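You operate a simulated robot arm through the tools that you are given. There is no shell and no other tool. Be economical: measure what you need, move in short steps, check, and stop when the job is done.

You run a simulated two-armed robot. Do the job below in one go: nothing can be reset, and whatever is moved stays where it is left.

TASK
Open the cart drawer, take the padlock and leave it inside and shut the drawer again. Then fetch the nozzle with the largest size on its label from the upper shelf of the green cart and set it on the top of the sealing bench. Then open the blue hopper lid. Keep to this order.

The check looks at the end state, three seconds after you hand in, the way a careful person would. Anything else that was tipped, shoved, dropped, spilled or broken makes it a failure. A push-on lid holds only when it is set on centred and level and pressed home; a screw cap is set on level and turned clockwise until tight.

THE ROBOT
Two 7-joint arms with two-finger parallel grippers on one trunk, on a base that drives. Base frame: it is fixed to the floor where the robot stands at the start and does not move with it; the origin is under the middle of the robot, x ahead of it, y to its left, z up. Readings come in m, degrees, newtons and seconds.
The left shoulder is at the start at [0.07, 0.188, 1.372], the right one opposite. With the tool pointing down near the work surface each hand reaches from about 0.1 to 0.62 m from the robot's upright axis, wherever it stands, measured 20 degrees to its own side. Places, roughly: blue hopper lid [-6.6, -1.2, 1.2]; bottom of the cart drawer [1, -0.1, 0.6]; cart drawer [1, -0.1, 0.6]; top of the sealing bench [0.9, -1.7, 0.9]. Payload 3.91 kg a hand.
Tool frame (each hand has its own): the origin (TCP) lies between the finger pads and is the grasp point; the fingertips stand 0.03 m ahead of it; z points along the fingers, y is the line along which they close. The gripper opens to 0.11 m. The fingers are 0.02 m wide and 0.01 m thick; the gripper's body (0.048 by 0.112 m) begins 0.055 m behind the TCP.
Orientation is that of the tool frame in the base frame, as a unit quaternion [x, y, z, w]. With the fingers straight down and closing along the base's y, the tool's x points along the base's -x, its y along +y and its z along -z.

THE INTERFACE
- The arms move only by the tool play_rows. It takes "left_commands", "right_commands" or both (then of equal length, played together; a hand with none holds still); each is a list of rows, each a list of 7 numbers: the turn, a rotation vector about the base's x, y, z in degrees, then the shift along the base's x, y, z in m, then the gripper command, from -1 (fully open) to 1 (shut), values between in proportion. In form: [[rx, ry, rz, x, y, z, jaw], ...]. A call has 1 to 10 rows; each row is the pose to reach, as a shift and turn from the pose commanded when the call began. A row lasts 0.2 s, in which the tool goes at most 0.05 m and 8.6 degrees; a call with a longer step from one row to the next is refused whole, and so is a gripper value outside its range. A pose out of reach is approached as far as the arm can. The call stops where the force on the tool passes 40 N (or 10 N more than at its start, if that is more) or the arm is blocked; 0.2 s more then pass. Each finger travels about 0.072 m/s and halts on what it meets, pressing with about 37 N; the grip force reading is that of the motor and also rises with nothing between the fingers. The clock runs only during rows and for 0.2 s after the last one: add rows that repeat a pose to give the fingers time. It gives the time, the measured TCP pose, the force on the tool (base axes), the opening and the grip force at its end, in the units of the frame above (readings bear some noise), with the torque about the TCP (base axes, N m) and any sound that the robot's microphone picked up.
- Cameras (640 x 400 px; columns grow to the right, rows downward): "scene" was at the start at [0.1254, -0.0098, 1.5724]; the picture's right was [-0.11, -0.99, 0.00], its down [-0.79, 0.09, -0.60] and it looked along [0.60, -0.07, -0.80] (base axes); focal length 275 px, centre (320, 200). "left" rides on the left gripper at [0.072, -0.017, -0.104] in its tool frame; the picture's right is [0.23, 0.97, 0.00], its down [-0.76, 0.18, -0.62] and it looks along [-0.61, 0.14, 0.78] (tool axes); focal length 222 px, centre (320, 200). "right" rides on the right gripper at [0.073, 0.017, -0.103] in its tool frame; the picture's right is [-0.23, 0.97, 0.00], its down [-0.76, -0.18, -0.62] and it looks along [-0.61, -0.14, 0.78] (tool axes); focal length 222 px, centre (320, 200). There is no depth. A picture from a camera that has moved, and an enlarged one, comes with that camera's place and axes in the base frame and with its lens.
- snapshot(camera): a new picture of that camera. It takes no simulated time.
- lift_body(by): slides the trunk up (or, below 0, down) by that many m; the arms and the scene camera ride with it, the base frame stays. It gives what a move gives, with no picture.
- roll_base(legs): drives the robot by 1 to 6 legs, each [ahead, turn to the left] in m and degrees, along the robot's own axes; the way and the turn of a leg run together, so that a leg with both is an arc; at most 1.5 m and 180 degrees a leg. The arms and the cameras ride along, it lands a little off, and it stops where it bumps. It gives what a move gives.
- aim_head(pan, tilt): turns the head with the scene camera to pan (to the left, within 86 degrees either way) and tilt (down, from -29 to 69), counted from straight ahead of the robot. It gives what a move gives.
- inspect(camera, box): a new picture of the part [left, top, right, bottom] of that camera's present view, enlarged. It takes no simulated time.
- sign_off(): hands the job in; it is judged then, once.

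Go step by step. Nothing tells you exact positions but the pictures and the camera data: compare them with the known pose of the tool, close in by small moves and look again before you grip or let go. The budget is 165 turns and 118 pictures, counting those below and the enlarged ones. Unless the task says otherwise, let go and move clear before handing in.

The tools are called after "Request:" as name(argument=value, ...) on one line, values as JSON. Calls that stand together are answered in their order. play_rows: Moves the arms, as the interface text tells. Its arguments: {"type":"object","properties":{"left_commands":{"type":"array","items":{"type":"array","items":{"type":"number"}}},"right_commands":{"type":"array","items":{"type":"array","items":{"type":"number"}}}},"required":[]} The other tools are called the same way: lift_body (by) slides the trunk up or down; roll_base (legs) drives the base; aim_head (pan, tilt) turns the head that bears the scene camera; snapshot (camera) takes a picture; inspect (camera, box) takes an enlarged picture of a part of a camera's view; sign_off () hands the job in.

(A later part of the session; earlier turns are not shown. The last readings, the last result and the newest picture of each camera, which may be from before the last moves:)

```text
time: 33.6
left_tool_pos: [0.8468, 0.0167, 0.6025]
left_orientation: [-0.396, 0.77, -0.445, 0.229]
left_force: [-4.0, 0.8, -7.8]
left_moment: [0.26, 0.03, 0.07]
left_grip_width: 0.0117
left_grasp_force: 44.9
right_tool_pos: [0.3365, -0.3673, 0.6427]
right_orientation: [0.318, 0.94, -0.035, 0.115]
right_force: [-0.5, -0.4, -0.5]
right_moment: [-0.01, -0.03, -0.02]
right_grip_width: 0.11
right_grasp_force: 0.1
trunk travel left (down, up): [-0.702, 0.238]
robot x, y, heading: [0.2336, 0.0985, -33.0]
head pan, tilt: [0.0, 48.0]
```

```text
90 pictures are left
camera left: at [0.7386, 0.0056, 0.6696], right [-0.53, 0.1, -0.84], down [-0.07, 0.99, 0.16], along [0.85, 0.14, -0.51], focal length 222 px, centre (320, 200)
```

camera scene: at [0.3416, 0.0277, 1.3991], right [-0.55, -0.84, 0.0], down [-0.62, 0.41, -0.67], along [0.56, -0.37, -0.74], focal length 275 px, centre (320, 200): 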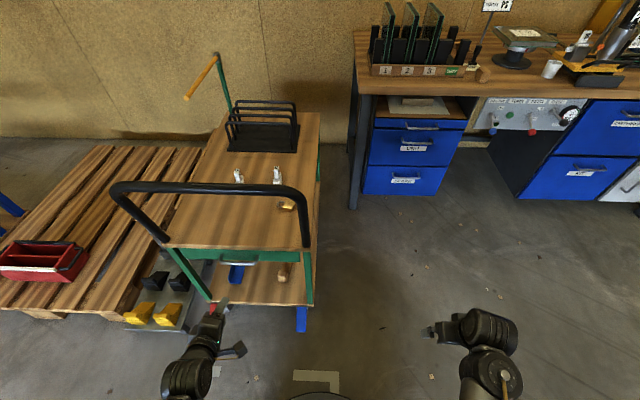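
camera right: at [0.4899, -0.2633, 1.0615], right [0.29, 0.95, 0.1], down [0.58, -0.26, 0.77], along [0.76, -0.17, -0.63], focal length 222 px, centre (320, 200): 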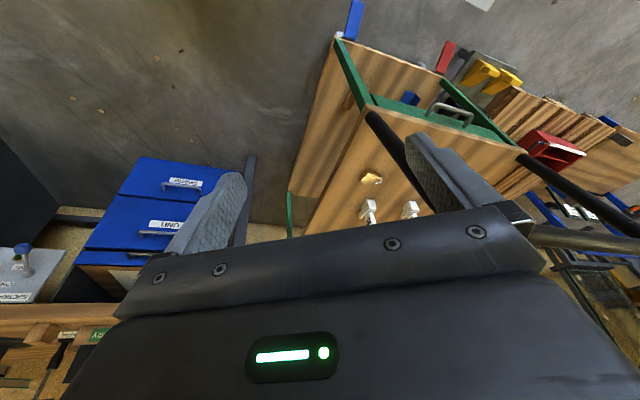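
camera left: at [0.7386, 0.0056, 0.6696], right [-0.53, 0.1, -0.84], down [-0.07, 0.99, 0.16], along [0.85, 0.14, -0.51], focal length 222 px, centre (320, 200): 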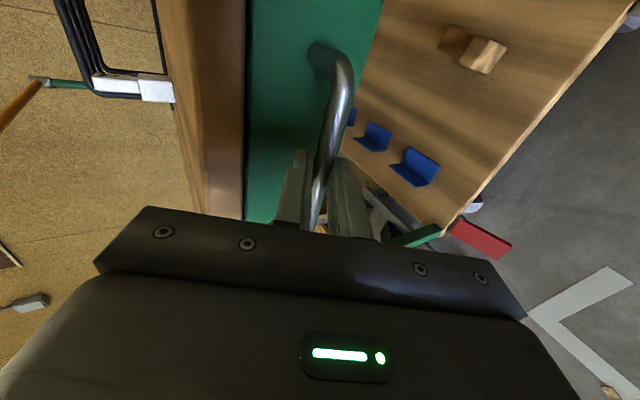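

The bar is gripped (12 mm). Now I'll pull the drawer outward gently.

Request:
play_rows(left_commands=[[0, 0, 0, -0.0082, 0.0057, 0, 1], [0, 0, 0, -0.0205, 0.0143, 0, 1], [0, 0, 0, -0.037, 0.0257, 0, 1], [0, 0, 0, -0.0533, 0.037, 0, 1], [0, 0, 0, -0.0697, 0.0485, 0, 1], [0, 0, 0, -0.086, 0.06, 0, 1], [0, 0, 0, -0.1025, 0.0713, 0, 1]])

Request:
snapshot(camera="scene")

```text
time: 35.2
left_tool_pos: [0.745, 0.0912, 0.6042]
left_orientation: [-0.397, 0.771, -0.443, 0.229]
left_force: [4.0, 8.2, -25.8]
left_moment: [0.51, 0.33, -0.32]
left_grip_width: 0.0117
left_grasp_force: 44.7
right_tool_pos: [0.3389, -0.3665, 0.6419]
right_orientation: [0.319, 0.94, -0.035, 0.113]
right_force: [0.2, -0.1, -0.9]
right_moment: [0.07, -0.03, 0.01]
right_grip_width: 0.1098
right_grasp_force: 0.0
trunk travel left (down, up): [-0.702, 0.238]
robot x, y, heading: [0.2328, 0.0996, -33.0]
head pan, tilt: [0.0, 48.0]
```

```text
89 pictures are left
camera scene: at [0.3448, 0.0294, 1.3986], right [-0.55, -0.84, 0.0], down [-0.62, 0.41, -0.67], along [0.56, -0.37, -0.74], focal length 275 px, centre (320, 200)
```

scene: 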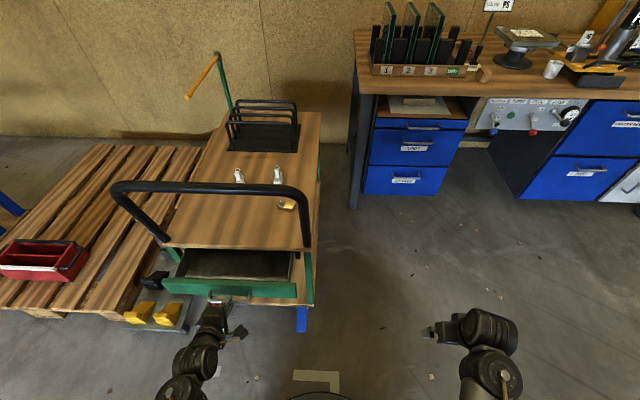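

The drawer is open 12 cm. I'll pull 10 cm further.

Request:
play_rows(left_commands=[[0, 0, 0, -0.008, 0.006, -0.001, 1], [0, 0, 0, -0.02, 0.0143, -0.001, 1], [0, 0, 0, -0.033, 0.0232, -0.001, 1], [0, 0, 0, -0.049, 0.035, -0.001, 1], [0, 0, 0, -0.065, 0.0465, -0.001, 1], [0, 0, 0, -0.081, 0.058, -0.001, 1]])

Request:
snapshot(camera="scene")

```text
time: 36.6
left_tool_pos: [0.6659, 0.1463, 0.6031]
left_orientation: [-0.392, 0.77, -0.447, 0.229]
left_force: [-4.8, -5.4, -20.8]
left_moment: [0.2, 0.44, -0.09]
left_grip_width: 0.0113
left_grasp_force: 44.9
right_tool_pos: [0.3367, -0.368, 0.6438]
right_orientation: [0.32, 0.94, -0.035, 0.114]
right_force: [-0.1, -0.2, 0.5]
right_moment: [-0.05, 0.02, -0.01]
right_grip_width: 0.1099
right_grasp_force: 0.0
trunk travel left (down, up): [-0.702, 0.238]
robot x, y, heading: [0.235, 0.0971, -33.4]
head pan, tilt: [0.0, 48.0]
```

```text
88 pictures are left
camera scene: at [0.3427, 0.0288, 1.3991], right [-0.55, -0.84, 0.0], down [-0.62, 0.41, -0.67], along [0.56, -0.37, -0.74], focal length 275 px, centre (320, 200)
```

scene: 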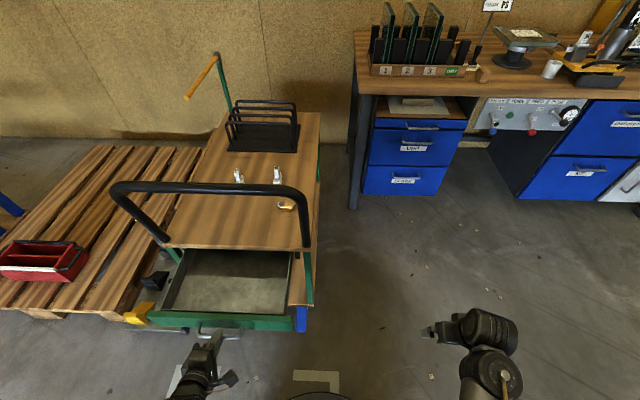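

The drawer is open 22 cm, with an empty bottom. I'll release and back the left hand away.

Request:
play_rows(left_commands=[[0, 0, 0, 0, 0, 0, 0.2], [0, 0, 0, 0, 0, 0, -0.1], [0, 0, 0, 0, 0, 0, -0.1], [0, 0, 0, -0.021, 0.015, 0.015, -0.1], [0, 0, 0, -0.042, 0.03, 0.03, -0.1], [0, 0, 0, -0.07, 0.05, 0.04, -0.1], [0, 0, 0, -0.09, 0.08, 0.05, -0.1]])

Request:
inspect(camera="scene", box=[220, 150, 340, 225])

```text
time: 38.2
left_tool_pos: [0.574, 0.2266, 0.6554]
left_orientation: [-0.395, 0.769, -0.447, 0.229]
left_force: [0.0, -0.2, -0.4]
left_moment: [0.0, -0.02, -0.03]
left_grip_width: 0.0605
left_grasp_force: 0.0
right_tool_pos: [0.3373, -0.3663, 0.6427]
right_orientation: [0.319, 0.94, -0.034, 0.114]
right_force: [-0.1, 0.6, 0.9]
right_moment: [0.0, 0.0, 0.03]
right_grip_width: 0.1101
right_grasp_force: 0.0
trunk travel left (down, up): [-0.702, 0.238]
robot x, y, heading: [0.233, 0.0979, -33.1]
head pan, tilt: [0.0, 48.0]
```

```text
5.33 times, centred on (280, 188) of scene
camera zoom: at [0.3414, 0.0297, 1.3992], right [-0.55, -0.84, 0.0], down [-0.62, 0.41, -0.67], along [0.56, -0.37, -0.74], focal length 1469 px, centre (533, 267)
```

zoom: 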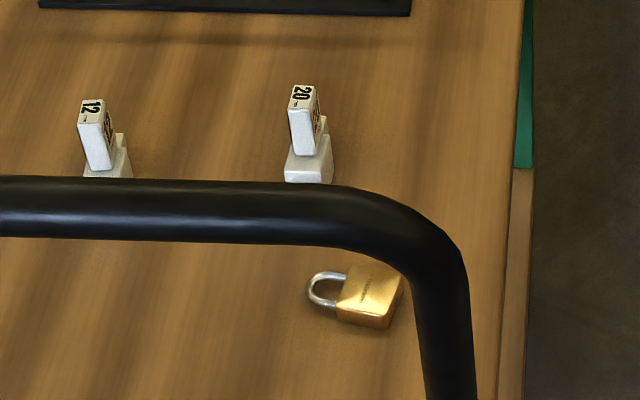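

Nozzle 20 and padlock are clear: padlock at about (0.94, -0.23) on the shelf. I'll work from the cart's right side so the arm needn't cross the push bar. First I'll turn the left hand tool-down.

Request:
play_rows(left_commands=[[0, 0, 0, 0, 0, -0.04, -0.5], [0, 0, 0, 0, 0, -0.08, -1], [0, 0, 0, 0, 0, -0.12, -1], [5.1, 1, -6.1, 0, 0, -0.12, -1], [10.1, 1.9, -12.3, 0, 0, -0.12, -1], [15.2, 2.9, -18.4, 0, 0, -0.12, -1], [20.3, 3.8, -24.6, 0, 0, -0.12, -1], [25.4, 4.8, -30.7, 0, 0, -0.12, -1], [30.4, 5.7, -36.8, 0, 0, -0.12, -1]])

```text
time: 40.2
left_tool_pos: [0.577, 0.2261, 0.5339]
left_orientation: [-0.081, 0.952, -0.262, 0.136]
left_force: [-0.1, 0.2, -0.5]
left_moment: [0.01, 0.0, -0.02]
left_grip_width: 0.11
left_grasp_force: 0.1
right_tool_pos: [0.3367, -0.3665, 0.6413]
right_orientation: [0.318, 0.94, -0.035, 0.114]
right_force: [-0.2, 0.1, 0.0]
right_moment: [-0.01, 0.0, 0.01]
right_grip_width: 0.1099
right_grasp_force: 0.0
trunk travel left (down, up): [-0.702, 0.238]
robot x, y, heading: [0.2301, 0.1007, -33.1]
head pan, tilt: [0.0, 48.0]
```

Request:
play_rows(left_commands=[[4.9, 0.9, -6, 0, 0, 0, -1], [9.9, 1.9, -11.9, 0, 0, 0, -1], [14.8, 2.8, -17.9, 0, 0, 0, -1], [19.7, 3.7, -23.9, 0, 0, 0, -1], [24.6, 4.6, -29.9, 0, 0, 0, -1], [29.6, 5.6, -35.8, 0, 0, 0, -1], [34.5, 6.5, -41.8, 0, 0, 0, -1]])

Request:
lift_body(by=0.2)

```text
time: 41.8
left_tool_pos: [0.5753, 0.2263, 0.5344]
left_orientation: [0.287, 0.958, 0.001, 0.001]
left_force: [0.2, 0.1, -0.2]
left_moment: [-0.02, -0.01, 0.0]
left_grip_width: 0.1103
left_grasp_force: 0.1
right_tool_pos: [0.3377, -0.3667, 0.6418]
right_orientation: [0.319, 0.94, -0.034, 0.114]
right_force: [-0.1, -1.2, 0.2]
right_moment: [0.01, 0.01, -0.03]
right_grip_width: 0.1103
right_grasp_force: 0.0
trunk travel left (down, up): [-0.702, 0.238]
robot x, y, heading: [0.2324, 0.0984, -33.0]
head pan, tilt: [0.0, 48.0]
```

```text
time: 44.0
left_tool_pos: [0.5755, 0.2262, 0.7337]
left_orientation: [0.286, 0.958, 0.0, 0.001]
left_force: [-0.2, -0.5, 0.1]
left_moment: [0.01, 0.0, 0.0]
left_grip_width: 0.1098
left_grasp_force: 0.0
right_tool_pos: [0.3378, -0.3669, 0.8419]
right_orientation: [0.319, 0.94, -0.034, 0.114]
right_force: [0.0, 0.2, 0.6]
right_moment: [0.02, 0.01, 0.02]
right_grip_width: 0.11
right_grasp_force: 0.1
trunk travel left (down, up): [-0.902, 0.038]
robot x, y, heading: [0.2329, 0.0998, -32.9]
head pan, tilt: [0.0, 48.0]
```

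I'll raise the left hand and drive around to the cart's right side.

Request:
play_rows(left_commands=[[0, 0, 0, 0, 0, 0.03, -1], [0, 0, 0, -0.01, 0, 0.06, -1], [0, 0, 0, -0.02, 0, 0.09, -1], [0, 0, 0, -0.02, 0, 0.1, -1]])

Request:
roll_base(legs=[[-0.15, 0], [0, -45], [0.695, 0], [0, 54.6], [0.37, 0], [0, 78.4]])

Request:
snapshot(camera="scene")

```text
time: 45.1
left_tool_pos: [0.5954, 0.2959, 0.8389]
left_orientation: [0.314, 0.946, 0.077, 0.016]
left_force: [-0.1, -0.1, 0.4]
left_moment: [-0.01, 0.02, -0.02]
left_grip_width: 0.1099
left_grasp_force: 0.1
right_tool_pos: [0.3366, -0.3666, 0.843]
right_orientation: [0.319, 0.94, -0.035, 0.114]
right_force: [0.0, -0.4, 0.0]
right_moment: [0.0, -0.03, 0.03]
right_grip_width: 0.1101
right_grasp_force: 0.2
trunk travel left (down, up): [-0.902, 0.038]
robot x, y, heading: [0.2314, 0.0983, -33.3]
head pan, tilt: [0.0, 48.0]
stopped in row 4 (left hand): the arm was blocked; the commanded pose is now the measured one
```

```text
time: 59.7
left_tool_pos: [0.4004, -0.2796, 0.8391]
left_orientation: [-0.429, 0.9, 0.068, -0.041]
left_force: [-0.3, -0.8, 0.2]
left_moment: [-0.02, -0.01, 0.01]
left_grip_width: 0.11
left_grasp_force: 0.1
right_tool_pos: [1.0525, -0.5613, 0.8419]
right_orientation: [-0.421, 0.899, 0.055, 0.106]
right_force: [-0.3, -0.1, -0.4]
right_moment: [0.0, -0.04, 0.0]
right_grip_width: 0.1097
right_grasp_force: 0.0
trunk travel left (down, up): [-0.902, 0.038]
robot x, y, heading: [0.5814, -0.648, 54.6]
head pan, tilt: [0.0, 48.0]
```

```text
86 pictures are left
camera scene: at [0.657, -0.5443, 1.5991], right [0.81, -0.58, 0.0], down [-0.43, -0.61, -0.67], along [0.39, 0.55, -0.74], focal length 275 px, centre (320, 200)
```

scene: 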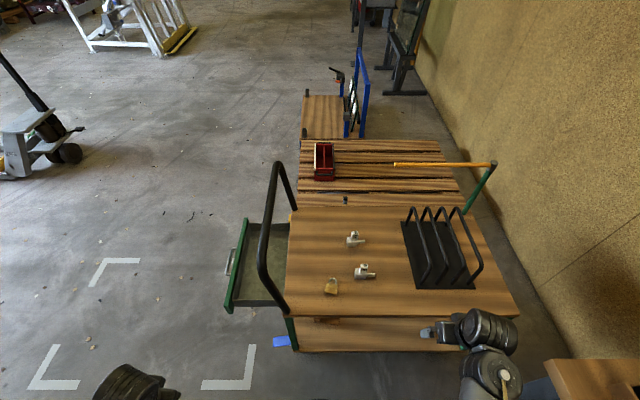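

From this side the padlock is at about (0.938, -0.22), and nozzle 20 is the nearer one. I'll turn slightly right and move closer so the left hand can reach both the padlock and the drawer.

Request:
roll_base(legs=[[0, -10], [0.05, 0]])

Request:
inspect(camera="scene", box=[240, 220, 400, 320])

```text
time: 61.3
left_tool_pos: [0.5024, -0.2198, 0.8388]
left_orientation: [-0.35, 0.933, 0.071, -0.035]
left_force: [-0.4, 1.2, 0.0]
left_moment: [0.02, 0.02, 0.03]
left_grip_width: 0.1098
left_grasp_force: 0.1
right_tool_pos: [1.0948, -0.6102, 0.843]
right_orientation: [-0.342, 0.932, 0.046, 0.112]
right_force: [-0.3, -1.0, 0.1]
right_moment: [-0.01, 0.02, -0.02]
right_grip_width: 0.1099
right_grasp_force: 0.2
trunk travel left (down, up): [-0.902, 0.038]
robot x, y, heading: [0.6157, -0.6143, 44.6]
head pan, tilt: [0.0, 48.0]
```

```text
4.00 times, centred on (320, 270) of scene
camera zoom: at [0.7073, -0.526, 1.5995], right [0.7, -0.71, 0.0], down [-0.53, -0.52, -0.67], along [0.48, 0.47, -0.74], focal length 1102 px, centre (320, -80)
```

zoom: 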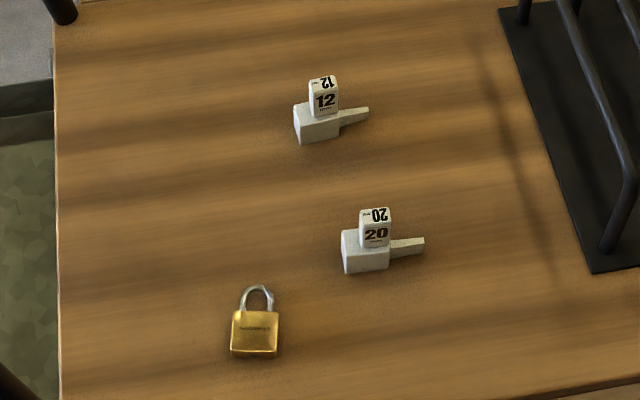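

The padlock lies square to the robot at about (0.931, -0.227). I'll bring the left hand around the post on the robot's side.

Request:
play_rows(left_commands=[[0, 0, 0, 0.01, -0.02, -0.03, -1], [-2, -2, 1, 0.03, -0.05, -0.06, -1], [-4, -4, 2, 0.045, -0.08, -0.08, -1], [-6, -6.8, 3.4, 0.06, -0.115, -0.085, -1], [-6, -6.8, 3.4, 0.1, -0.12, -0.085, -1], [-6, -6.8, 3.4, 0.14, -0.125, -0.085, -1], [-6, -6.8, 3.4, 0.18, -0.128, -0.085, -1]])

Request:
snapshot(camera="scene")

```text
time: 62.9
left_tool_pos: [0.6863, -0.3453, 0.7589]
left_orientation: [-0.378, 0.926, 0.0, -0.002]
left_force: [0.6, 0.4, 0.5]
left_moment: [0.01, 0.02, 0.03]
left_grip_width: 0.11
left_grasp_force: 0.0
right_tool_pos: [1.096, -0.6095, 0.8417]
right_orientation: [-0.343, 0.932, 0.046, 0.111]
right_force: [-0.6, 0.0, -0.5]
right_moment: [0.0, 0.04, -0.02]
right_grip_width: 0.11
right_grasp_force: 0.1
trunk travel left (down, up): [-0.902, 0.038]
robot x, y, heading: [0.6141, -0.6109, 44.5]
head pan, tilt: [0.0, 48.0]
```

```text
84 pictures are left
camera scene: at [0.7112, -0.5235, 1.5991], right [0.7, -0.71, 0.0], down [-0.53, -0.52, -0.67], along [0.48, 0.47, -0.74], focal length 275 px, centre (320, 200)
```

scene: 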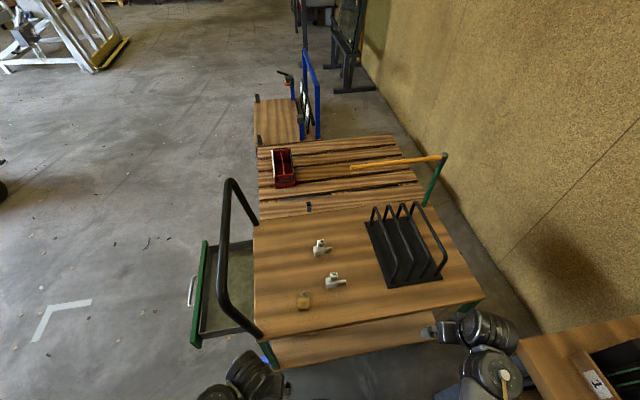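

Request:
play_rows(left_commands=[[0, 0, 0, 0.045, 0, 0.005, -0.7], [0, 0, 0, 0.09, 0, 0.01, -0.5], [0, 0, 0, 0.13, 0.01, 0.01, -0.45], [0, 0, 0, 0.17, 0.035, 0.01, -0.45], [0, 0, 0, 0.2, 0.07, 0.01, -0.45], [0, 0, 0, 0.23, 0.1, 0.01, -0.45], [0, 0, 0, 0.24, 0.113, 0.01, -0.45]])

Request:
snapshot(camera="left")

Request:
snapshot(camera="scene")

```text
time: 64.5
left_tool_pos: [0.9195, -0.2304, 0.7625]
left_orientation: [-0.378, 0.926, 0.001, -0.002]
left_force: [-0.2, 0.8, 0.0]
left_moment: [-0.02, 0.0, -0.02]
left_grip_width: 0.0796
left_grasp_force: 0.0
right_tool_pos: [1.0964, -0.6092, 0.8423]
right_orientation: [-0.341, 0.932, 0.045, 0.111]
right_force: [1.0, -0.5, -0.1]
right_moment: [0.02, 0.0, 0.01]
right_grip_width: 0.1099
right_grasp_force: 0.1
trunk travel left (down, up): [-0.902, 0.038]
robot x, y, heading: [0.6154, -0.6121, 44.6]
head pan, tilt: [0.0, 48.0]
```

```text
83 pictures are left
camera left: at [0.8813, -0.2927, 0.8654], right [-0.84, 0.54, 0.01], down [0.42, 0.66, 0.62], along [0.33, 0.53, -0.78], focal length 222 px, centre (320, 200)
```

left: 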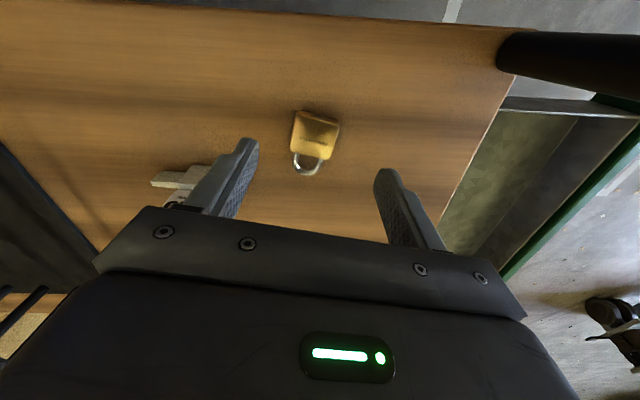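

```text
82 pictures are left
camera scene: at [0.7104, -0.5231, 1.5991], right [0.7, -0.71, 0.0], down [-0.53, -0.52, -0.67], along [0.48, 0.47, -0.74], focal length 275 px, centre (320, 200)
```

scene: 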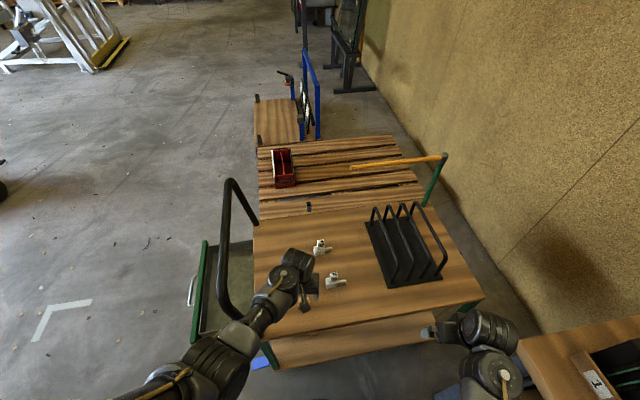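

The wrist view fixes the padlock at about (0.929, -0.225). I'll descend over it.

Request:
play_rows(left_commands=[[0, 0, 0, 0.0095, 0.0055, -0.02, -0.45], [0, 0, 0, 0.0095, 0.0055, -0.045, -0.45], [0, 0, 0, 0.0095, 0.0055, -0.066, -0.45]])

Request:
snapshot(camera="left")

```text
time: 65.3
left_tool_pos: [0.9332, -0.2249, 0.6971]
left_orientation: [-0.378, 0.926, 0.001, 0.001]
left_force: [0.5, 0.1, 0.1]
left_moment: [-0.01, -0.01, 0.01]
left_grip_width: 0.08
left_grasp_force: 0.0
right_tool_pos: [1.0954, -0.6104, 0.841]
right_orientation: [-0.341, 0.932, 0.046, 0.111]
right_force: [-0.3, -0.4, 0.5]
right_moment: [0.04, 0.01, -0.03]
right_grip_width: 0.1101
right_grasp_force: 0.0
trunk travel left (down, up): [-0.902, 0.038]
robot x, y, heading: [0.6174, -0.6161, 44.4]
head pan, tilt: [0.0, 48.0]
```

```text
81 pictures are left
camera left: at [0.8917, -0.2872, 0.8007], right [-0.84, 0.54, 0.0], down [0.42, 0.66, 0.62], along [0.33, 0.53, -0.78], focal length 222 px, centre (320, 200)
```

left: 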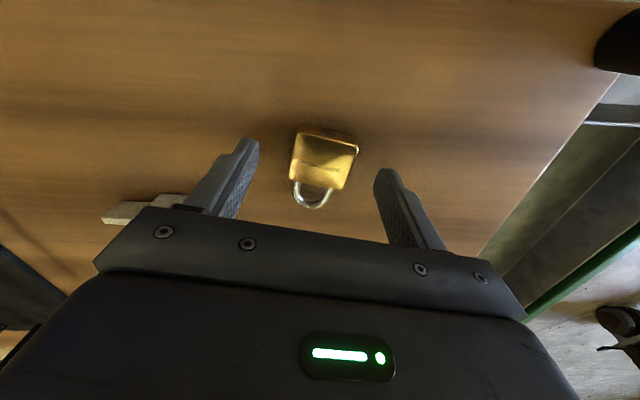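

Aligned. I'll lower a little more and close.

Request:
play_rows(left_commands=[[0, 0, 0, 0, 0.003, -0.01, -0.45], [0, 0, 0, 0, 0.003, -0.016, -0.45], [0, 0, 0, 0, 0.003, -0.016, 0], [0, 0, 0, 0, 0.003, -0.016, 0.4], [0, 0, 0, 0, 0.003, -0.016, 1], [0, 0, 0, 0, 0.003, -0.016, 1]])

Request:
snapshot(camera="left")

```text
time: 66.7
left_tool_pos: [0.9215, -0.2275, 0.69]
left_orientation: [-0.38, 0.925, 0.002, -0.002]
left_force: [-5.4, 2.7, 6.4]
left_moment: [-0.03, -0.03, 0.02]
left_grip_width: 0.0395
left_grasp_force: 36.8
left hand out of reach, approached as far as the arm can: row 1, 2, 3, 4, 5, 6
right_tool_pos: [1.0965, -0.609, 0.8428]
right_orientation: [-0.341, 0.932, 0.045, 0.112]
right_force: [-0.5, -0.2, -0.5]
right_moment: [0.0, -0.03, -0.03]
right_grip_width: 0.1099
right_grasp_force: 0.1
trunk travel left (down, up): [-0.902, 0.038]
robot x, y, heading: [0.6179, -0.6141, 44.7]
head pan, tilt: [0.0, 48.0]
```

```text
80 pictures are left
camera left: at [0.881, -0.2902, 0.7931], right [-0.85, 0.53, 0.01], down [0.42, 0.66, 0.62], along [0.33, 0.53, -0.78], focal length 222 px, centre (320, 200)
```

left: 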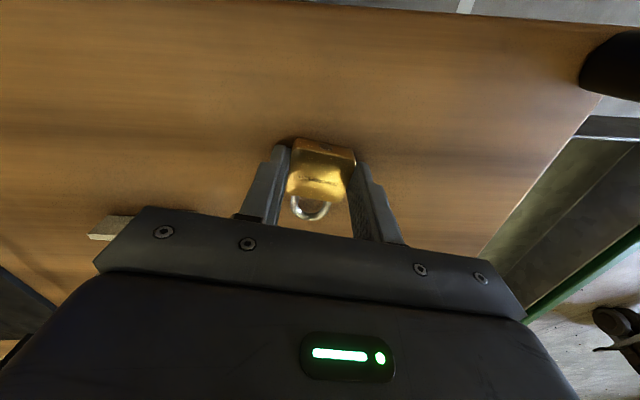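

The arm was reach-limited and only the tips hold. I'll release, go up, lower the trunk and regrip deeper.

Request:
play_rows(left_commands=[[0, 0, 0, 0, 0, 0, 0.3], [0, 0, 0, 0, 0, 0, -0.3], [0, 0, 0, 0, 0, 0.0, -0.45], [0, 0, 0, 0, 0, 0.03, -0.45], [0, 0, 0, 0, 0, 0.06, -0.45], [0, 0, 0, 0, 0, 0.09, -0.45]])

Request:
lift_body(by=-0.08)

Request:
snapshot(camera="left")

```text
time: 68.3
left_tool_pos: [0.9236, -0.1992, 0.7904]
left_orientation: [-0.386, 0.922, 0.016, 0.006]
left_force: [-1.1, 0.1, 0.9]
left_moment: [0.01, -0.02, 0.02]
left_grip_width: 0.0799
left_grasp_force: 0.0
right_tool_pos: [1.0954, -0.6103, 0.8424]
right_orientation: [-0.342, 0.932, 0.045, 0.11]
right_force: [0.6, 0.4, 0.5]
right_moment: [-0.01, 0.01, -0.03]
right_grip_width: 0.11
right_grasp_force: 0.1
trunk travel left (down, up): [-0.902, 0.038]
robot x, y, heading: [0.6148, -0.6145, 44.8]
head pan, tilt: [0.0, 48.0]
stopped in row 6 (left hand): the arm was blocked; the commanded pose is now the measured one
```

```text
time: 69.5
left_tool_pos: [0.9238, -0.1986, 0.7117]
left_orientation: [-0.385, 0.923, 0.016, 0.007]
left_force: [0.0, -1.2, -0.4]
left_moment: [0.0, 0.02, 0.02]
left_grip_width: 0.08
left_grasp_force: 0.1
right_tool_pos: [1.0949, -0.6095, 0.7617]
right_orientation: [-0.343, 0.932, 0.045, 0.111]
right_force: [-0.9, -0.8, -0.4]
right_moment: [-0.01, 0.01, 0.01]
right_grip_width: 0.1099
right_grasp_force: 0.0
trunk travel left (down, up): [-0.822, 0.118]
robot x, y, heading: [0.6172, -0.6113, 44.5]
head pan, tilt: [0.0, 48.0]
```

```text
79 pictures are left
camera left: at [0.8836, -0.266, 0.8118], right [-0.85, 0.52, 0.02], down [0.41, 0.64, 0.65], along [0.33, 0.56, -0.76], focal length 222 px, centre (320, 200)
```

left: 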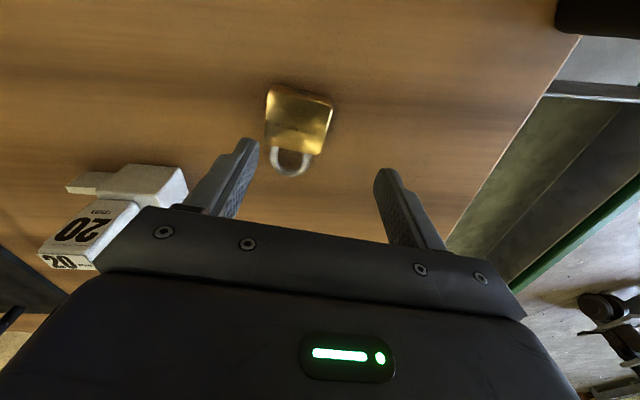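

Padlock now estimated at (0.923, -0.224). I'll realign and descend.

Request:
play_rows(left_commands=[[-1, 0, 0, 0, -0.013, 0, -0.45], [-2, 0, 1, 0, -0.0255, 0, -0.45], [-2, 0, 1, 0, -0.0255, -0.012, -0.45], [-2, 0, 1, 0, -0.0255, -0.024, -0.45], [-2, 0, 1, 0, -0.0255, -0.024, -0.45]])

Request:
snapshot(camera="left")

```text
time: 70.3
left_tool_pos: [0.9169, -0.2022, 0.7058]
left_orientation: [-0.396, 0.918, 0.018, 0.007]
left_force: [-3.6, -7.4, 20.8]
left_moment: [-0.93, -0.38, -0.28]
left_grip_width: 0.0804
left_grasp_force: 0.7
right_tool_pos: [1.0962, -0.6106, 0.7633]
right_orientation: [-0.342, 0.932, 0.046, 0.112]
right_force: [0.4, -0.4, -0.3]
right_moment: [0.01, 0.0, -0.02]
right_grip_width: 0.11
right_grasp_force: 0.1
trunk travel left (down, up): [-0.822, 0.118]
robot x, y, heading: [0.6187, -0.6163, 44.8]
head pan, tilt: [0.0, 48.0]
stopped in row 4 (left hand): the force on the tool passed its limit at 64 N (the readings are from after the stop); the commanded pose is now the measured one
```

```text
78 pictures are left
camera left: at [0.8792, -0.2696, 0.8065], right [-0.86, 0.5, 0.02], down [0.39, 0.65, 0.65], along [0.31, 0.57, -0.76], focal length 222 px, centre (320, 200)
```

left: 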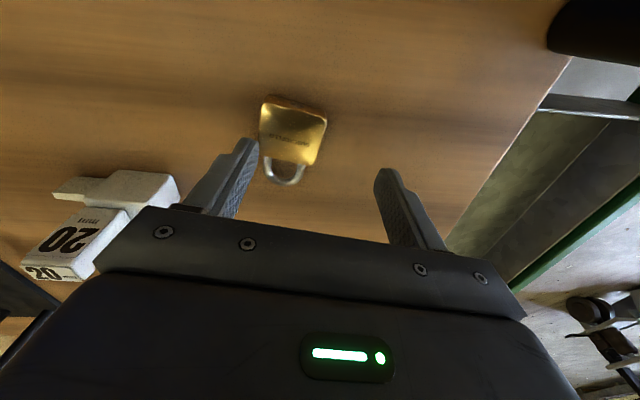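

Unexpected contact; I'll check the scene view.

Request:
snapshot(camera="scene")

```text
77 pictures are left
camera scene: at [0.7086, -0.5259, 1.5196], right [0.7, -0.71, 0.0], down [-0.53, -0.52, -0.67], along [0.48, 0.47, -0.74], focal length 275 px, centre (320, 200)
```

scene: 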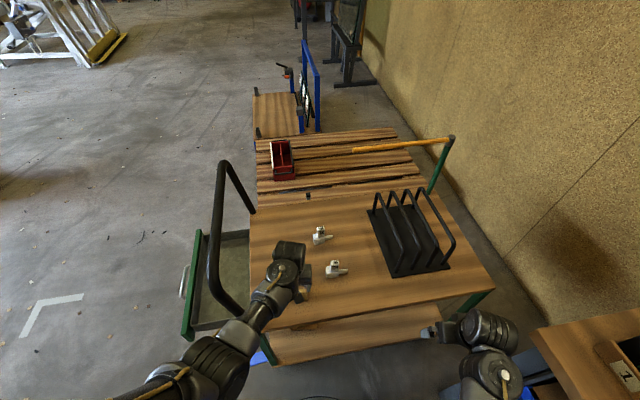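

The left forearm runs too close to the post. I'll withdraw it and use the right hand instead, which comes in from the open side.

Request:
play_rows(left_commands=[[0, 0, 0, -0.005, -0.01, 0.02, -0.45], [0, 0, 0, -0.02, -0.035, 0.03, -0.45], [0, 0, 0, -0.045, -0.07, 0.035, -0.45], [0, 0, 0, -0.075, -0.1, 0.035, -0.45], [0, 0, 0, -0.11, -0.13, 0.035, -0.45], [0, 0, 0, -0.15, -0.14, 0.035, -0.45], [0, 0, 0, -0.19, -0.145, 0.035, -0.45], [0, 0, 0, -0.23, -0.145, 0.03, -0.45]])

Request:
snapshot(camera="scene")

```text
time: 72.1
left_tool_pos: [0.6882, -0.3466, 0.7364]
left_orientation: [-0.398, 0.917, 0.016, 0.006]
left_force: [-0.3, -0.1, 0.5]
left_moment: [0.01, -0.01, -0.01]
left_grip_width: 0.0797
left_grasp_force: 0.1
right_tool_pos: [1.0936, -0.6103, 0.7632]
right_orientation: [-0.342, 0.932, 0.045, 0.112]
right_force: [-0.4, -0.5, -0.5]
right_moment: [0.04, -0.02, 0.03]
right_grip_width: 0.1103
right_grasp_force: 0.0
trunk travel left (down, up): [-0.822, 0.118]
robot x, y, heading: [0.6157, -0.6088, 44.6]
head pan, tilt: [0.0, 48.0]
```

```text
76 pictures are left
camera scene: at [0.7084, -0.5235, 1.5192], right [0.7, -0.71, 0.0], down [-0.53, -0.52, -0.67], along [0.48, 0.47, -0.74], focal length 275 px, centre (320, 200)
```

scene: 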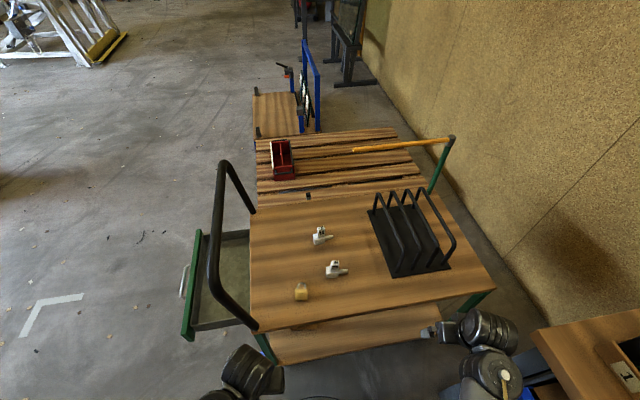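

Request:
roll_base(legs=[[0, 24]])

Request:
snapshot(camera="scene")

Request:
snapshot(camera="right")

```text
time: 73.7
left_tool_pos: [0.5767, -0.34, 0.7365]
left_orientation: [-0.578, 0.816, 0.017, 0.002]
left_force: [-0.4, 0.7, -0.3]
left_moment: [0.0, -0.02, -0.01]
left_grip_width: 0.0797
left_grasp_force: 0.0
right_tool_pos: [1.0539, -0.4155, 0.7615]
right_orientation: [-0.526, 0.842, 0.067, 0.1]
right_force: [0.4, 0.0, -0.8]
right_moment: [0.0, -0.02, -0.02]
right_grip_width: 0.1099
right_grasp_force: 0.0
trunk travel left (down, up): [-0.822, 0.118]
robot x, y, heading: [0.6145, -0.6118, 68.2]
head pan, tilt: [0.0, 48.0]
```

```text
75 pictures are left
camera scene: at [0.6659, -0.4939, 1.5191], right [0.93, -0.37, 0.0], down [-0.27, -0.69, -0.67], along [0.25, 0.62, -0.74], focal length 275 px, centre (320, 200)
```

scene: 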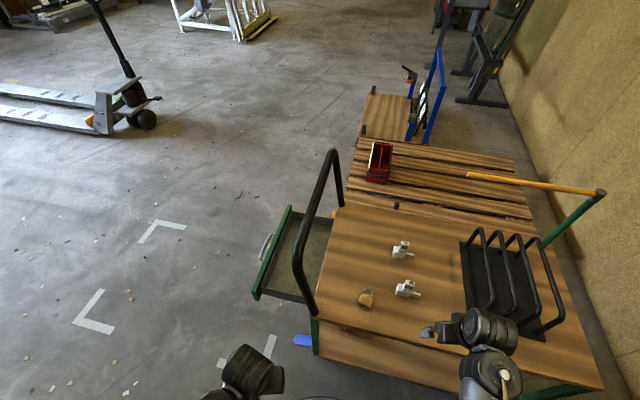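

```text
74 pictures are left
camera right: at [0.9976, -0.4935, 0.8456], right [-0.78, 0.62, 0.06], down [0.42, 0.45, 0.78], along [0.46, 0.64, -0.62], focal length 222 px, centre (320, 200)
```

right: 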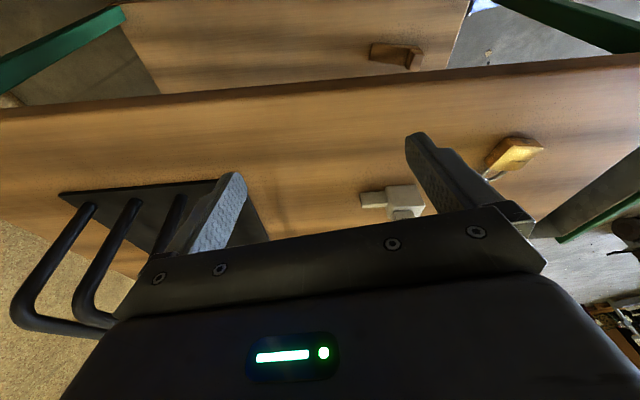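

I'll reorient the right hand to the padlock's axis and bring it above the padlock, keeping clear of nozzle 20.

Request:
play_rows(right_commands=[[-2.9, 1.9, -4.7, -0.02, 0.005, 0.01, -1], [-5.8, 3.9, -9.5, -0.05, 0.02, 0.015, -0.8], [-8.7, 5.8, -14.2, -0.085, 0.04, 0.015, -0.6], [-11.6, 7.7, -18.9, -0.115, 0.065, 0.015, -0.45], [-11.6, 7.7, -18.9, -0.12, 0.11, 0.015, -0.45], [-11.6, 7.7, -18.9, -0.123, 0.15, 0.015, -0.45], [-11.6, 7.7, -18.9, -0.123, 0.19, 0.015, -0.45]])

Request:
snapshot(camera="right")

Request:
snapshot(camera="scene")

```text
time: 75.3
left_tool_pos: [0.5769, -0.3391, 0.7362]
left_orientation: [-0.578, 0.816, 0.016, 0.002]
left_force: [-0.1, -0.9, -0.1]
left_moment: [0.0, 0.02, 0.0]
left_grip_width: 0.0798
left_grasp_force: 0.0
right_tool_pos: [0.93, -0.2273, 0.7785]
right_orientation: [-0.383, 0.924, -0.001, -0.002]
right_force: [0.6, 0.2, -0.6]
right_moment: [0.0, -0.02, -0.01]
right_grip_width: 0.0798
right_grasp_force: 0.0
trunk travel left (down, up): [-0.822, 0.118]
robot x, y, heading: [0.6176, -0.6096, 68.3]
head pan, tilt: [0.0, 48.0]
```

```text
73 pictures are left
camera right: at [0.8657, -0.2653, 0.8826], right [-0.53, 0.85, 0.0], down [0.67, 0.41, 0.62], along [0.53, 0.33, -0.78], focal length 222 px, centre (320, 200)
```

right: 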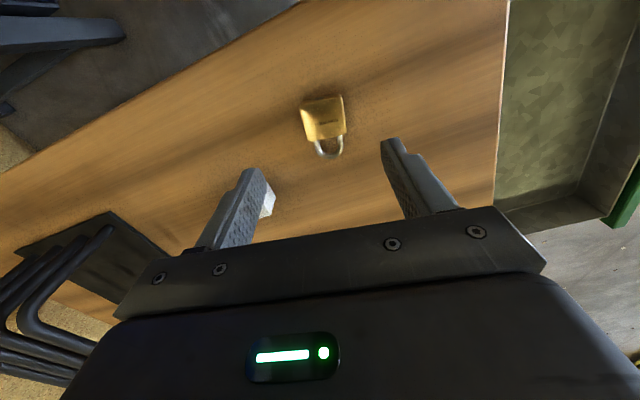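

```text
72 pictures are left
camera scene: at [0.6658, -0.4918, 1.5189], right [0.93, -0.37, 0.0], down [-0.27, -0.69, -0.67], along [0.25, 0.62, -0.74], focal length 275 px, centre (320, 200)
```

scene: 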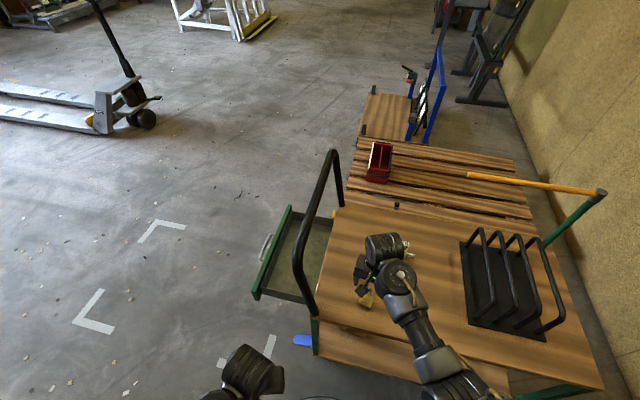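

Well aligned. I'll descend.

Request:
play_rows(right_commands=[[0, 0, 0, -0.002, 0.004, -0.03, -0.45], [0, 0, 0, -0.002, 0.004, -0.06, -0.45], [0, 0, 0, -0.002, 0.004, -0.08, -0.45], [0, 0, 0, -0.002, 0.004, -0.091, -0.45]])

Request:
snapshot(camera="right")

```text
time: 76.3
left_tool_pos: [0.5761, -0.3395, 0.7361]
left_orientation: [-0.577, 0.817, 0.017, 0.002]
left_force: [0.5, 0.0, 0.5]
left_moment: [0.0, -0.01, -0.03]
left_grip_width: 0.0798
left_grasp_force: 0.0
right_tool_pos: [0.9262, -0.2218, 0.6898]
right_orientation: [-0.382, 0.924, -0.001, -0.002]
right_force: [-6.3, -9.4, 18.5]
right_moment: [-0.75, -0.56, -0.49]
right_grip_width: 0.081
right_grasp_force: 2.1
trunk travel left (down, up): [-0.822, 0.118]
robot x, y, heading: [0.6156, -0.6119, 68.3]
head pan, tilt: [0.0, 48.0]
stopped in row 4 (right hand): the force on the tool passed its limit at 44 N (the readings are from after the stop); the commanded pose is now the measured one
```

```text
71 pictures are left
camera right: at [0.8635, -0.2608, 0.7935], right [-0.53, 0.85, 0.0], down [0.67, 0.41, 0.62], along [0.53, 0.33, -0.78], focal length 222 px, centre (320, 200)
```

right: 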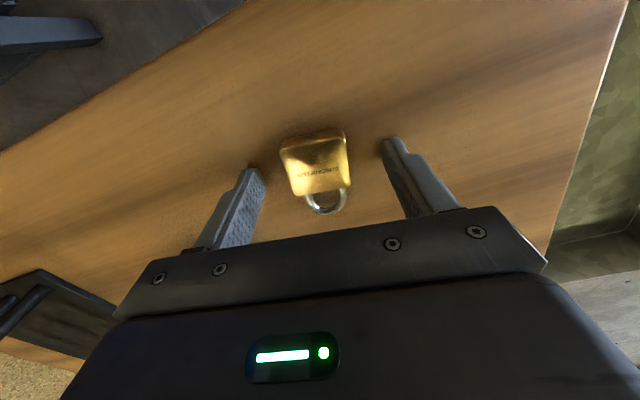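

The fingertips touch the shelf, so it is at about z = 0.66. I'll rise 2 mm and close on the padlock.

Request:
play_rows(right_commands=[[0, 0, 0, 0, 0, 0.003, -0.45], [0, 0, 0, 0, 0, 0.003, 0], [0, 0, 0, 0, 0, 0.003, 0.3], [0, 0, 0, 0, 0, 0.003, 1], [0, 0, 0, 0, 0, 0.003, 1], [0, 0, 0, 0, 0, 0.003, 1]])

Request:
play_rows(right_commands=[[0, 0, 0, 0, 0, 0.02, 1], [0, 0, 0, 0, 0, 0.04, 1], [0, 0, 0, 0, 0, 0.06, 1]])

Request:
snapshot(camera="right")

```text
time: 77.8
left_tool_pos: [0.5772, -0.3399, 0.736]
left_orientation: [-0.577, 0.817, 0.016, 0.003]
left_force: [-0.7, -0.2, 0.1]
left_moment: [0.02, 0.04, 0.01]
left_grip_width: 0.0796
left_grasp_force: 0.0
right_tool_pos: [0.9272, -0.2217, 0.6908]
right_orientation: [-0.383, 0.924, 0.0, -0.002]
right_force: [0.0, -0.1, 0.2]
right_moment: [-0.05, -0.05, 0.01]
right_grip_width: 0.039
right_grasp_force: 37.2
trunk travel left (down, up): [-0.822, 0.118]
robot x, y, heading: [0.6164, -0.6117, 68.3]
head pan, tilt: [0.0, 48.0]
```

```text
time: 78.5
left_tool_pos: [0.5768, -0.3385, 0.7362]
left_orientation: [-0.577, 0.817, 0.017, 0.002]
left_force: [0.1, 0.6, 0.1]
left_moment: [0.02, -0.02, 0.0]
left_grip_width: 0.0799
left_grasp_force: 0.0
right_tool_pos: [0.9281, -0.2218, 0.7512]
right_orientation: [-0.383, 0.924, 0.0, -0.002]
right_force: [-0.1, -0.2, -0.4]
right_moment: [0.01, 0.0, -0.02]
right_grip_width: 0.0389
right_grasp_force: 37.0
trunk travel left (down, up): [-0.822, 0.118]
robot x, y, heading: [0.6158, -0.6146, 68.4]
head pan, tilt: [0.0, 48.0]
```

```text
70 pictures are left
camera right: at [0.8644, -0.2593, 0.8541], right [-0.53, 0.85, 0.0], down [0.67, 0.41, 0.62], along [0.53, 0.33, -0.78], focal length 222 px, centre (320, 200)
```

right: 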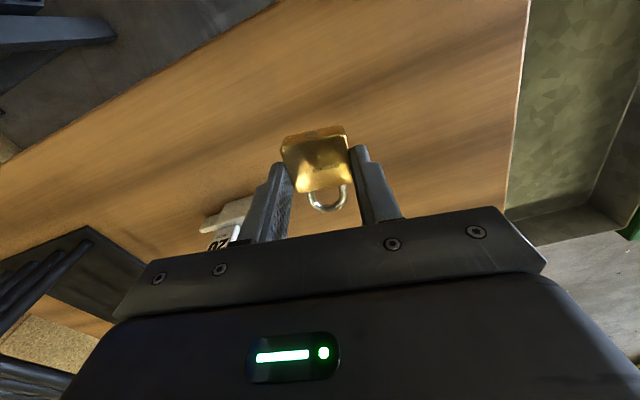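

The padlock is held. I'll retract the hand off the cart and drive around to the drawer front.

Request:
play_rows(right_commands=[[0, 0, 0, -0.005, -0.03, 0.01, 1], [0, 0, 0, -0.015, -0.07, 0.015, 1], [0, 0, 0, -0.025, -0.11, 0.015, 1], [0, 0, 0, -0.035, -0.15, 0.015, 1], [0, 0, 0, -0.048, -0.18, 0.015, 1]])

Request:
roll_base(legs=[[-0.15, 0], [0, 77.3], [0.53, 0], [0, -47.7], [0.87, 0], [0, -133.6]])

Request:
snapshot(camera="scene")

```text
time: 79.8
left_tool_pos: [0.5768, -0.3407, 0.7359]
left_orientation: [-0.577, 0.817, 0.016, 0.003]
left_force: [-0.6, -0.8, 0.7]
left_moment: [0.0, 0.0, -0.01]
left_grip_width: 0.0799
left_grasp_force: 0.0
right_tool_pos: [0.88, -0.4044, 0.7692]
right_orientation: [-0.383, 0.924, 0.0, 0.0]
right_force: [-0.4, -0.1, -0.9]
right_moment: [0.0, -0.02, 0.0]
right_grip_width: 0.039
right_grasp_force: 36.5
trunk travel left (down, up): [-0.822, 0.118]
robot x, y, heading: [0.616, -0.6106, 68.5]
head pan, tilt: [0.0, 48.0]
```

```text
time: 98.8
left_tool_pos: [0.2928, 0.3574, 0.7358]
left_orientation: [0.301, 0.953, 0.008, 0.014]
left_force: [0.7, 0.6, -0.9]
left_moment: [0.0, 0.03, 0.02]
left_grip_width: 0.0798
left_grasp_force: 0.0
right_tool_pos: [0.151, 0.0842, 0.7677]
right_orientation: [0.504, 0.864, 0.001, 0.0]
right_force: [-0.3, -0.8, -2.2]
right_moment: [0.01, 0.0, 0.01]
right_grip_width: 0.0393
right_grasp_force: 37.4
trunk travel left (down, up): [-0.822, 0.118]
robot x, y, heading: [0.0208, 0.3914, -37.2]
head pan, tilt: [0.0, 48.0]
```

```text
69 pictures are left
camera scene: at [0.1238, 0.3134, 1.5191], right [-0.6, -0.8, 0.0], down [-0.59, 0.45, -0.67], along [0.53, -0.4, -0.74], focal length 275 px, centre (320, 200)
```

scene: 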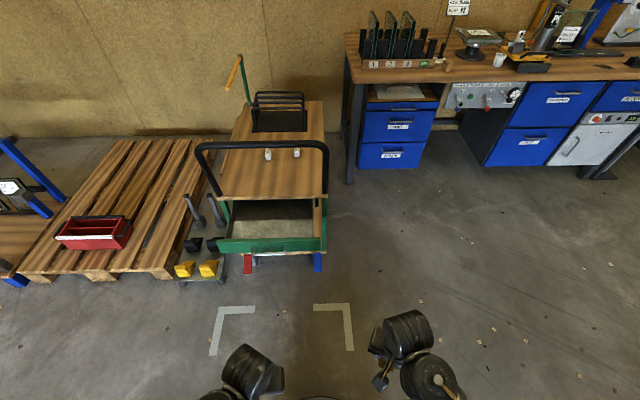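

The padlock is still held. I'll drive forward to the open drawer.

Request:
roll_base(legs=[[0, 1.6], [0.35, 0]])

Request:
aim_head(pan=0, tilt=55)

Request:
snapshot(camera="scene")

```text
time: 101.4
left_tool_pos: [0.5695, 0.1711, 0.7341]
left_orientation: [0.285, 0.958, 0.009, 0.013]
left_force: [0.0, 0.4, 0.1]
left_moment: [-0.01, 0.01, -0.03]
left_grip_width: 0.0798
left_grasp_force: 0.1
right_tool_pos: [0.4379, -0.1083, 0.768]
right_orientation: [0.49, 0.872, 0.002, -0.001]
right_force: [-0.2, -0.8, -1.7]
right_moment: [-0.02, 0.0, -0.01]
right_grip_width: 0.039
right_grasp_force: 36.8
trunk travel left (down, up): [-0.822, 0.118]
robot x, y, heading: [0.2951, 0.1981, -35.4]
head pan, tilt: [0.0, 48.0]
```

```text
time: 102.1
left_tool_pos: [0.571, 0.1702, 0.7349]
left_orientation: [0.285, 0.958, 0.009, 0.013]
left_force: [-0.1, -0.4, 0.5]
left_moment: [-0.02, 0.0, 0.03]
left_grip_width: 0.0795
left_grasp_force: 0.2
right_tool_pos: [0.4379, -0.11, 0.769]
right_orientation: [0.49, 0.872, 0.002, -0.001]
right_force: [0.6, 0.2, -1.2]
right_moment: [-0.01, -0.02, -0.04]
right_grip_width: 0.0394
right_grasp_force: 37.1
trunk travel left (down, up): [-0.822, 0.118]
robot x, y, heading: [0.3001, 0.1991, -35.3]
head pan, tilt: [0.0, 55.0]
```

```text
68 pictures are left
camera scene: at [0.3973, 0.1238, 1.5099], right [-0.58, -0.82, 0.0], down [-0.67, 0.47, -0.57], along [0.47, -0.33, -0.82], focal length 275 px, centre (320, 200)
```

scene: 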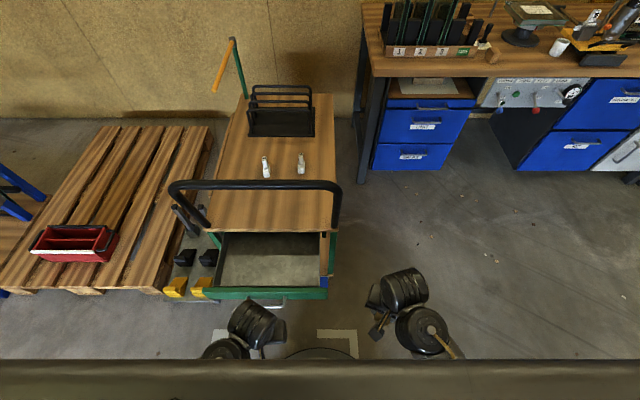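

I'll move the padlock above the drawer's middle.

Request:
play_rows(right_commands=[[0, 0, 3, 0.035, 0.013, 0, 1], [0, 0, 6, 0.07, 0.026, 0, 1], [0, 0, 9, 0.105, 0.04, 0, 1], [0, 0, 12, 0.14, 0.053, 0, 1], [0, 0, 15, 0.175, 0.066, 0, 1], [0, 0, 18, 0.21, 0.08, 0, 1], [0, 0, 21, 0.245, 0.093, 0, 1], [0, 0, 23, 0.28, 0.106, 0, 1], [0, 0, 23, 0.315, 0.12, 0, 1]])

Request:
snapshot(camera="scene")

Request:
snapshot(camera="right")

```text
time: 104.0
left_tool_pos: [0.5709, 0.1704, 0.7359]
left_orientation: [0.286, 0.958, 0.009, 0.013]
left_force: [0.0, 0.1, -0.2]
left_moment: [-0.02, -0.03, -0.01]
left_grip_width: 0.0797
left_grasp_force: 0.2
right_tool_pos: [0.6655, -0.1025, 0.7235]
right_orientation: [0.335, 0.939, -0.074, -0.027]
right_force: [0.6, -0.2, -2.1]
right_moment: [0.0, 0.0, 0.03]
right_grip_width: 0.039
right_grasp_force: 37.1
trunk travel left (down, up): [-0.822, 0.118]
robot x, y, heading: [0.2957, 0.1945, -35.3]
head pan, tilt: [0.0, 55.0]
stopped in row 9 (right hand): the arm was blocked; the commanded pose is now the measured one
```

```text
67 pictures are left
camera scene: at [0.3991, 0.1244, 1.5097], right [-0.58, -0.82, 0.0], down [-0.67, 0.47, -0.57], along [0.47, -0.33, -0.82], focal length 275 px, centre (320, 200)
```

scene: 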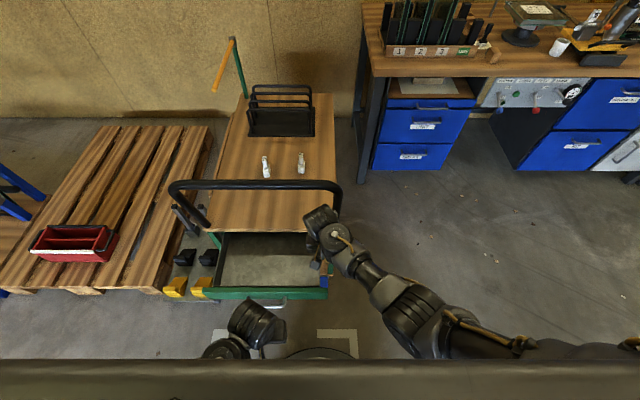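

```text
66 pictures are left
camera right: at [0.6296, -0.0313, 0.8224], right [0.79, 0.6, -0.15], down [0.54, -0.54, 0.64], along [0.3, -0.59, -0.75], focal length 222 px, centre (320, 200)
```

right: 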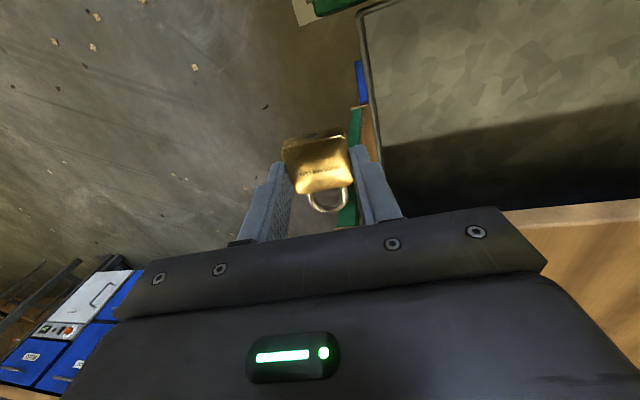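

The right arm is at a limit reaching across. Turning the robot left will put the drawer on its right-hand side; the hand swings over the open drawer, clear of the bar.

Request:
roll_base(legs=[[0, 33]])

Request:
aim_head(pan=-20, tilt=55)

Request:
snapshot(camera="scene")

Request:
snapshot(camera="right")

```text
time: 105.9
left_tool_pos: [0.5415, 0.3222, 0.7351]
left_orientation: [0.008, 1.0, 0.012, 0.01]
left_force: [0.4, 0.6, -0.2]
left_moment: [0.01, 0.02, -0.01]
left_grip_width: 0.0797
left_grasp_force: 0.1
right_tool_pos: [0.7672, 0.1392, 0.7239]
right_orientation: [0.062, 0.995, -0.077, -0.005]
right_force: [-0.2, 0.3, -1.0]
right_moment: [-0.03, -0.01, -0.04]
right_grip_width: 0.0393
right_grasp_force: 37.0
trunk travel left (down, up): [-0.822, 0.118]
robot x, y, heading: [0.2926, 0.1963, -3.1]
head pan, tilt: [0.0, 55.0]
```

```text
time: 106.7
left_tool_pos: [0.5415, 0.3216, 0.7358]
left_orientation: [0.008, 1.0, 0.012, 0.011]
left_force: [-0.7, 0.3, -0.1]
left_moment: [0.01, 0.02, 0.02]
left_grip_width: 0.0798
left_grasp_force: 0.0
right_tool_pos: [0.7666, 0.1404, 0.7229]
right_orientation: [0.061, 0.995, -0.078, -0.004]
right_force: [1.4, -0.3, -2.1]
right_moment: [-0.01, 0.0, -0.02]
right_grip_width: 0.039
right_grasp_force: 36.8
trunk travel left (down, up): [-0.822, 0.118]
robot x, y, heading: [0.2989, 0.1952, -3.1]
head pan, tilt: [-20.0, 55.0]
```

```text
65 pictures are left
camera scene: at [0.4139, 0.164, 1.5099], right [-0.39, -0.92, 0.0], down [-0.75, 0.32, -0.57], along [0.53, -0.22, -0.82], focal length 275 px, centre (320, 200)
```

scene: 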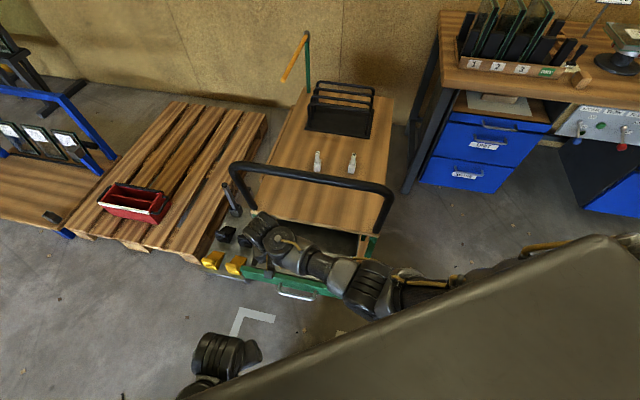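

```text
64 pictures are left
camera right: at [0.6992, 0.1818, 0.8229], right [0.34, 0.93, -0.15], down [0.75, -0.17, 0.64], along [0.57, -0.33, -0.75], focal length 222 px, centre (320, 200)
```

right: 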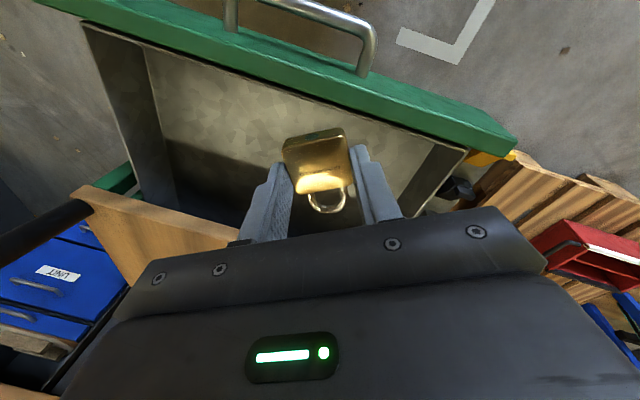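

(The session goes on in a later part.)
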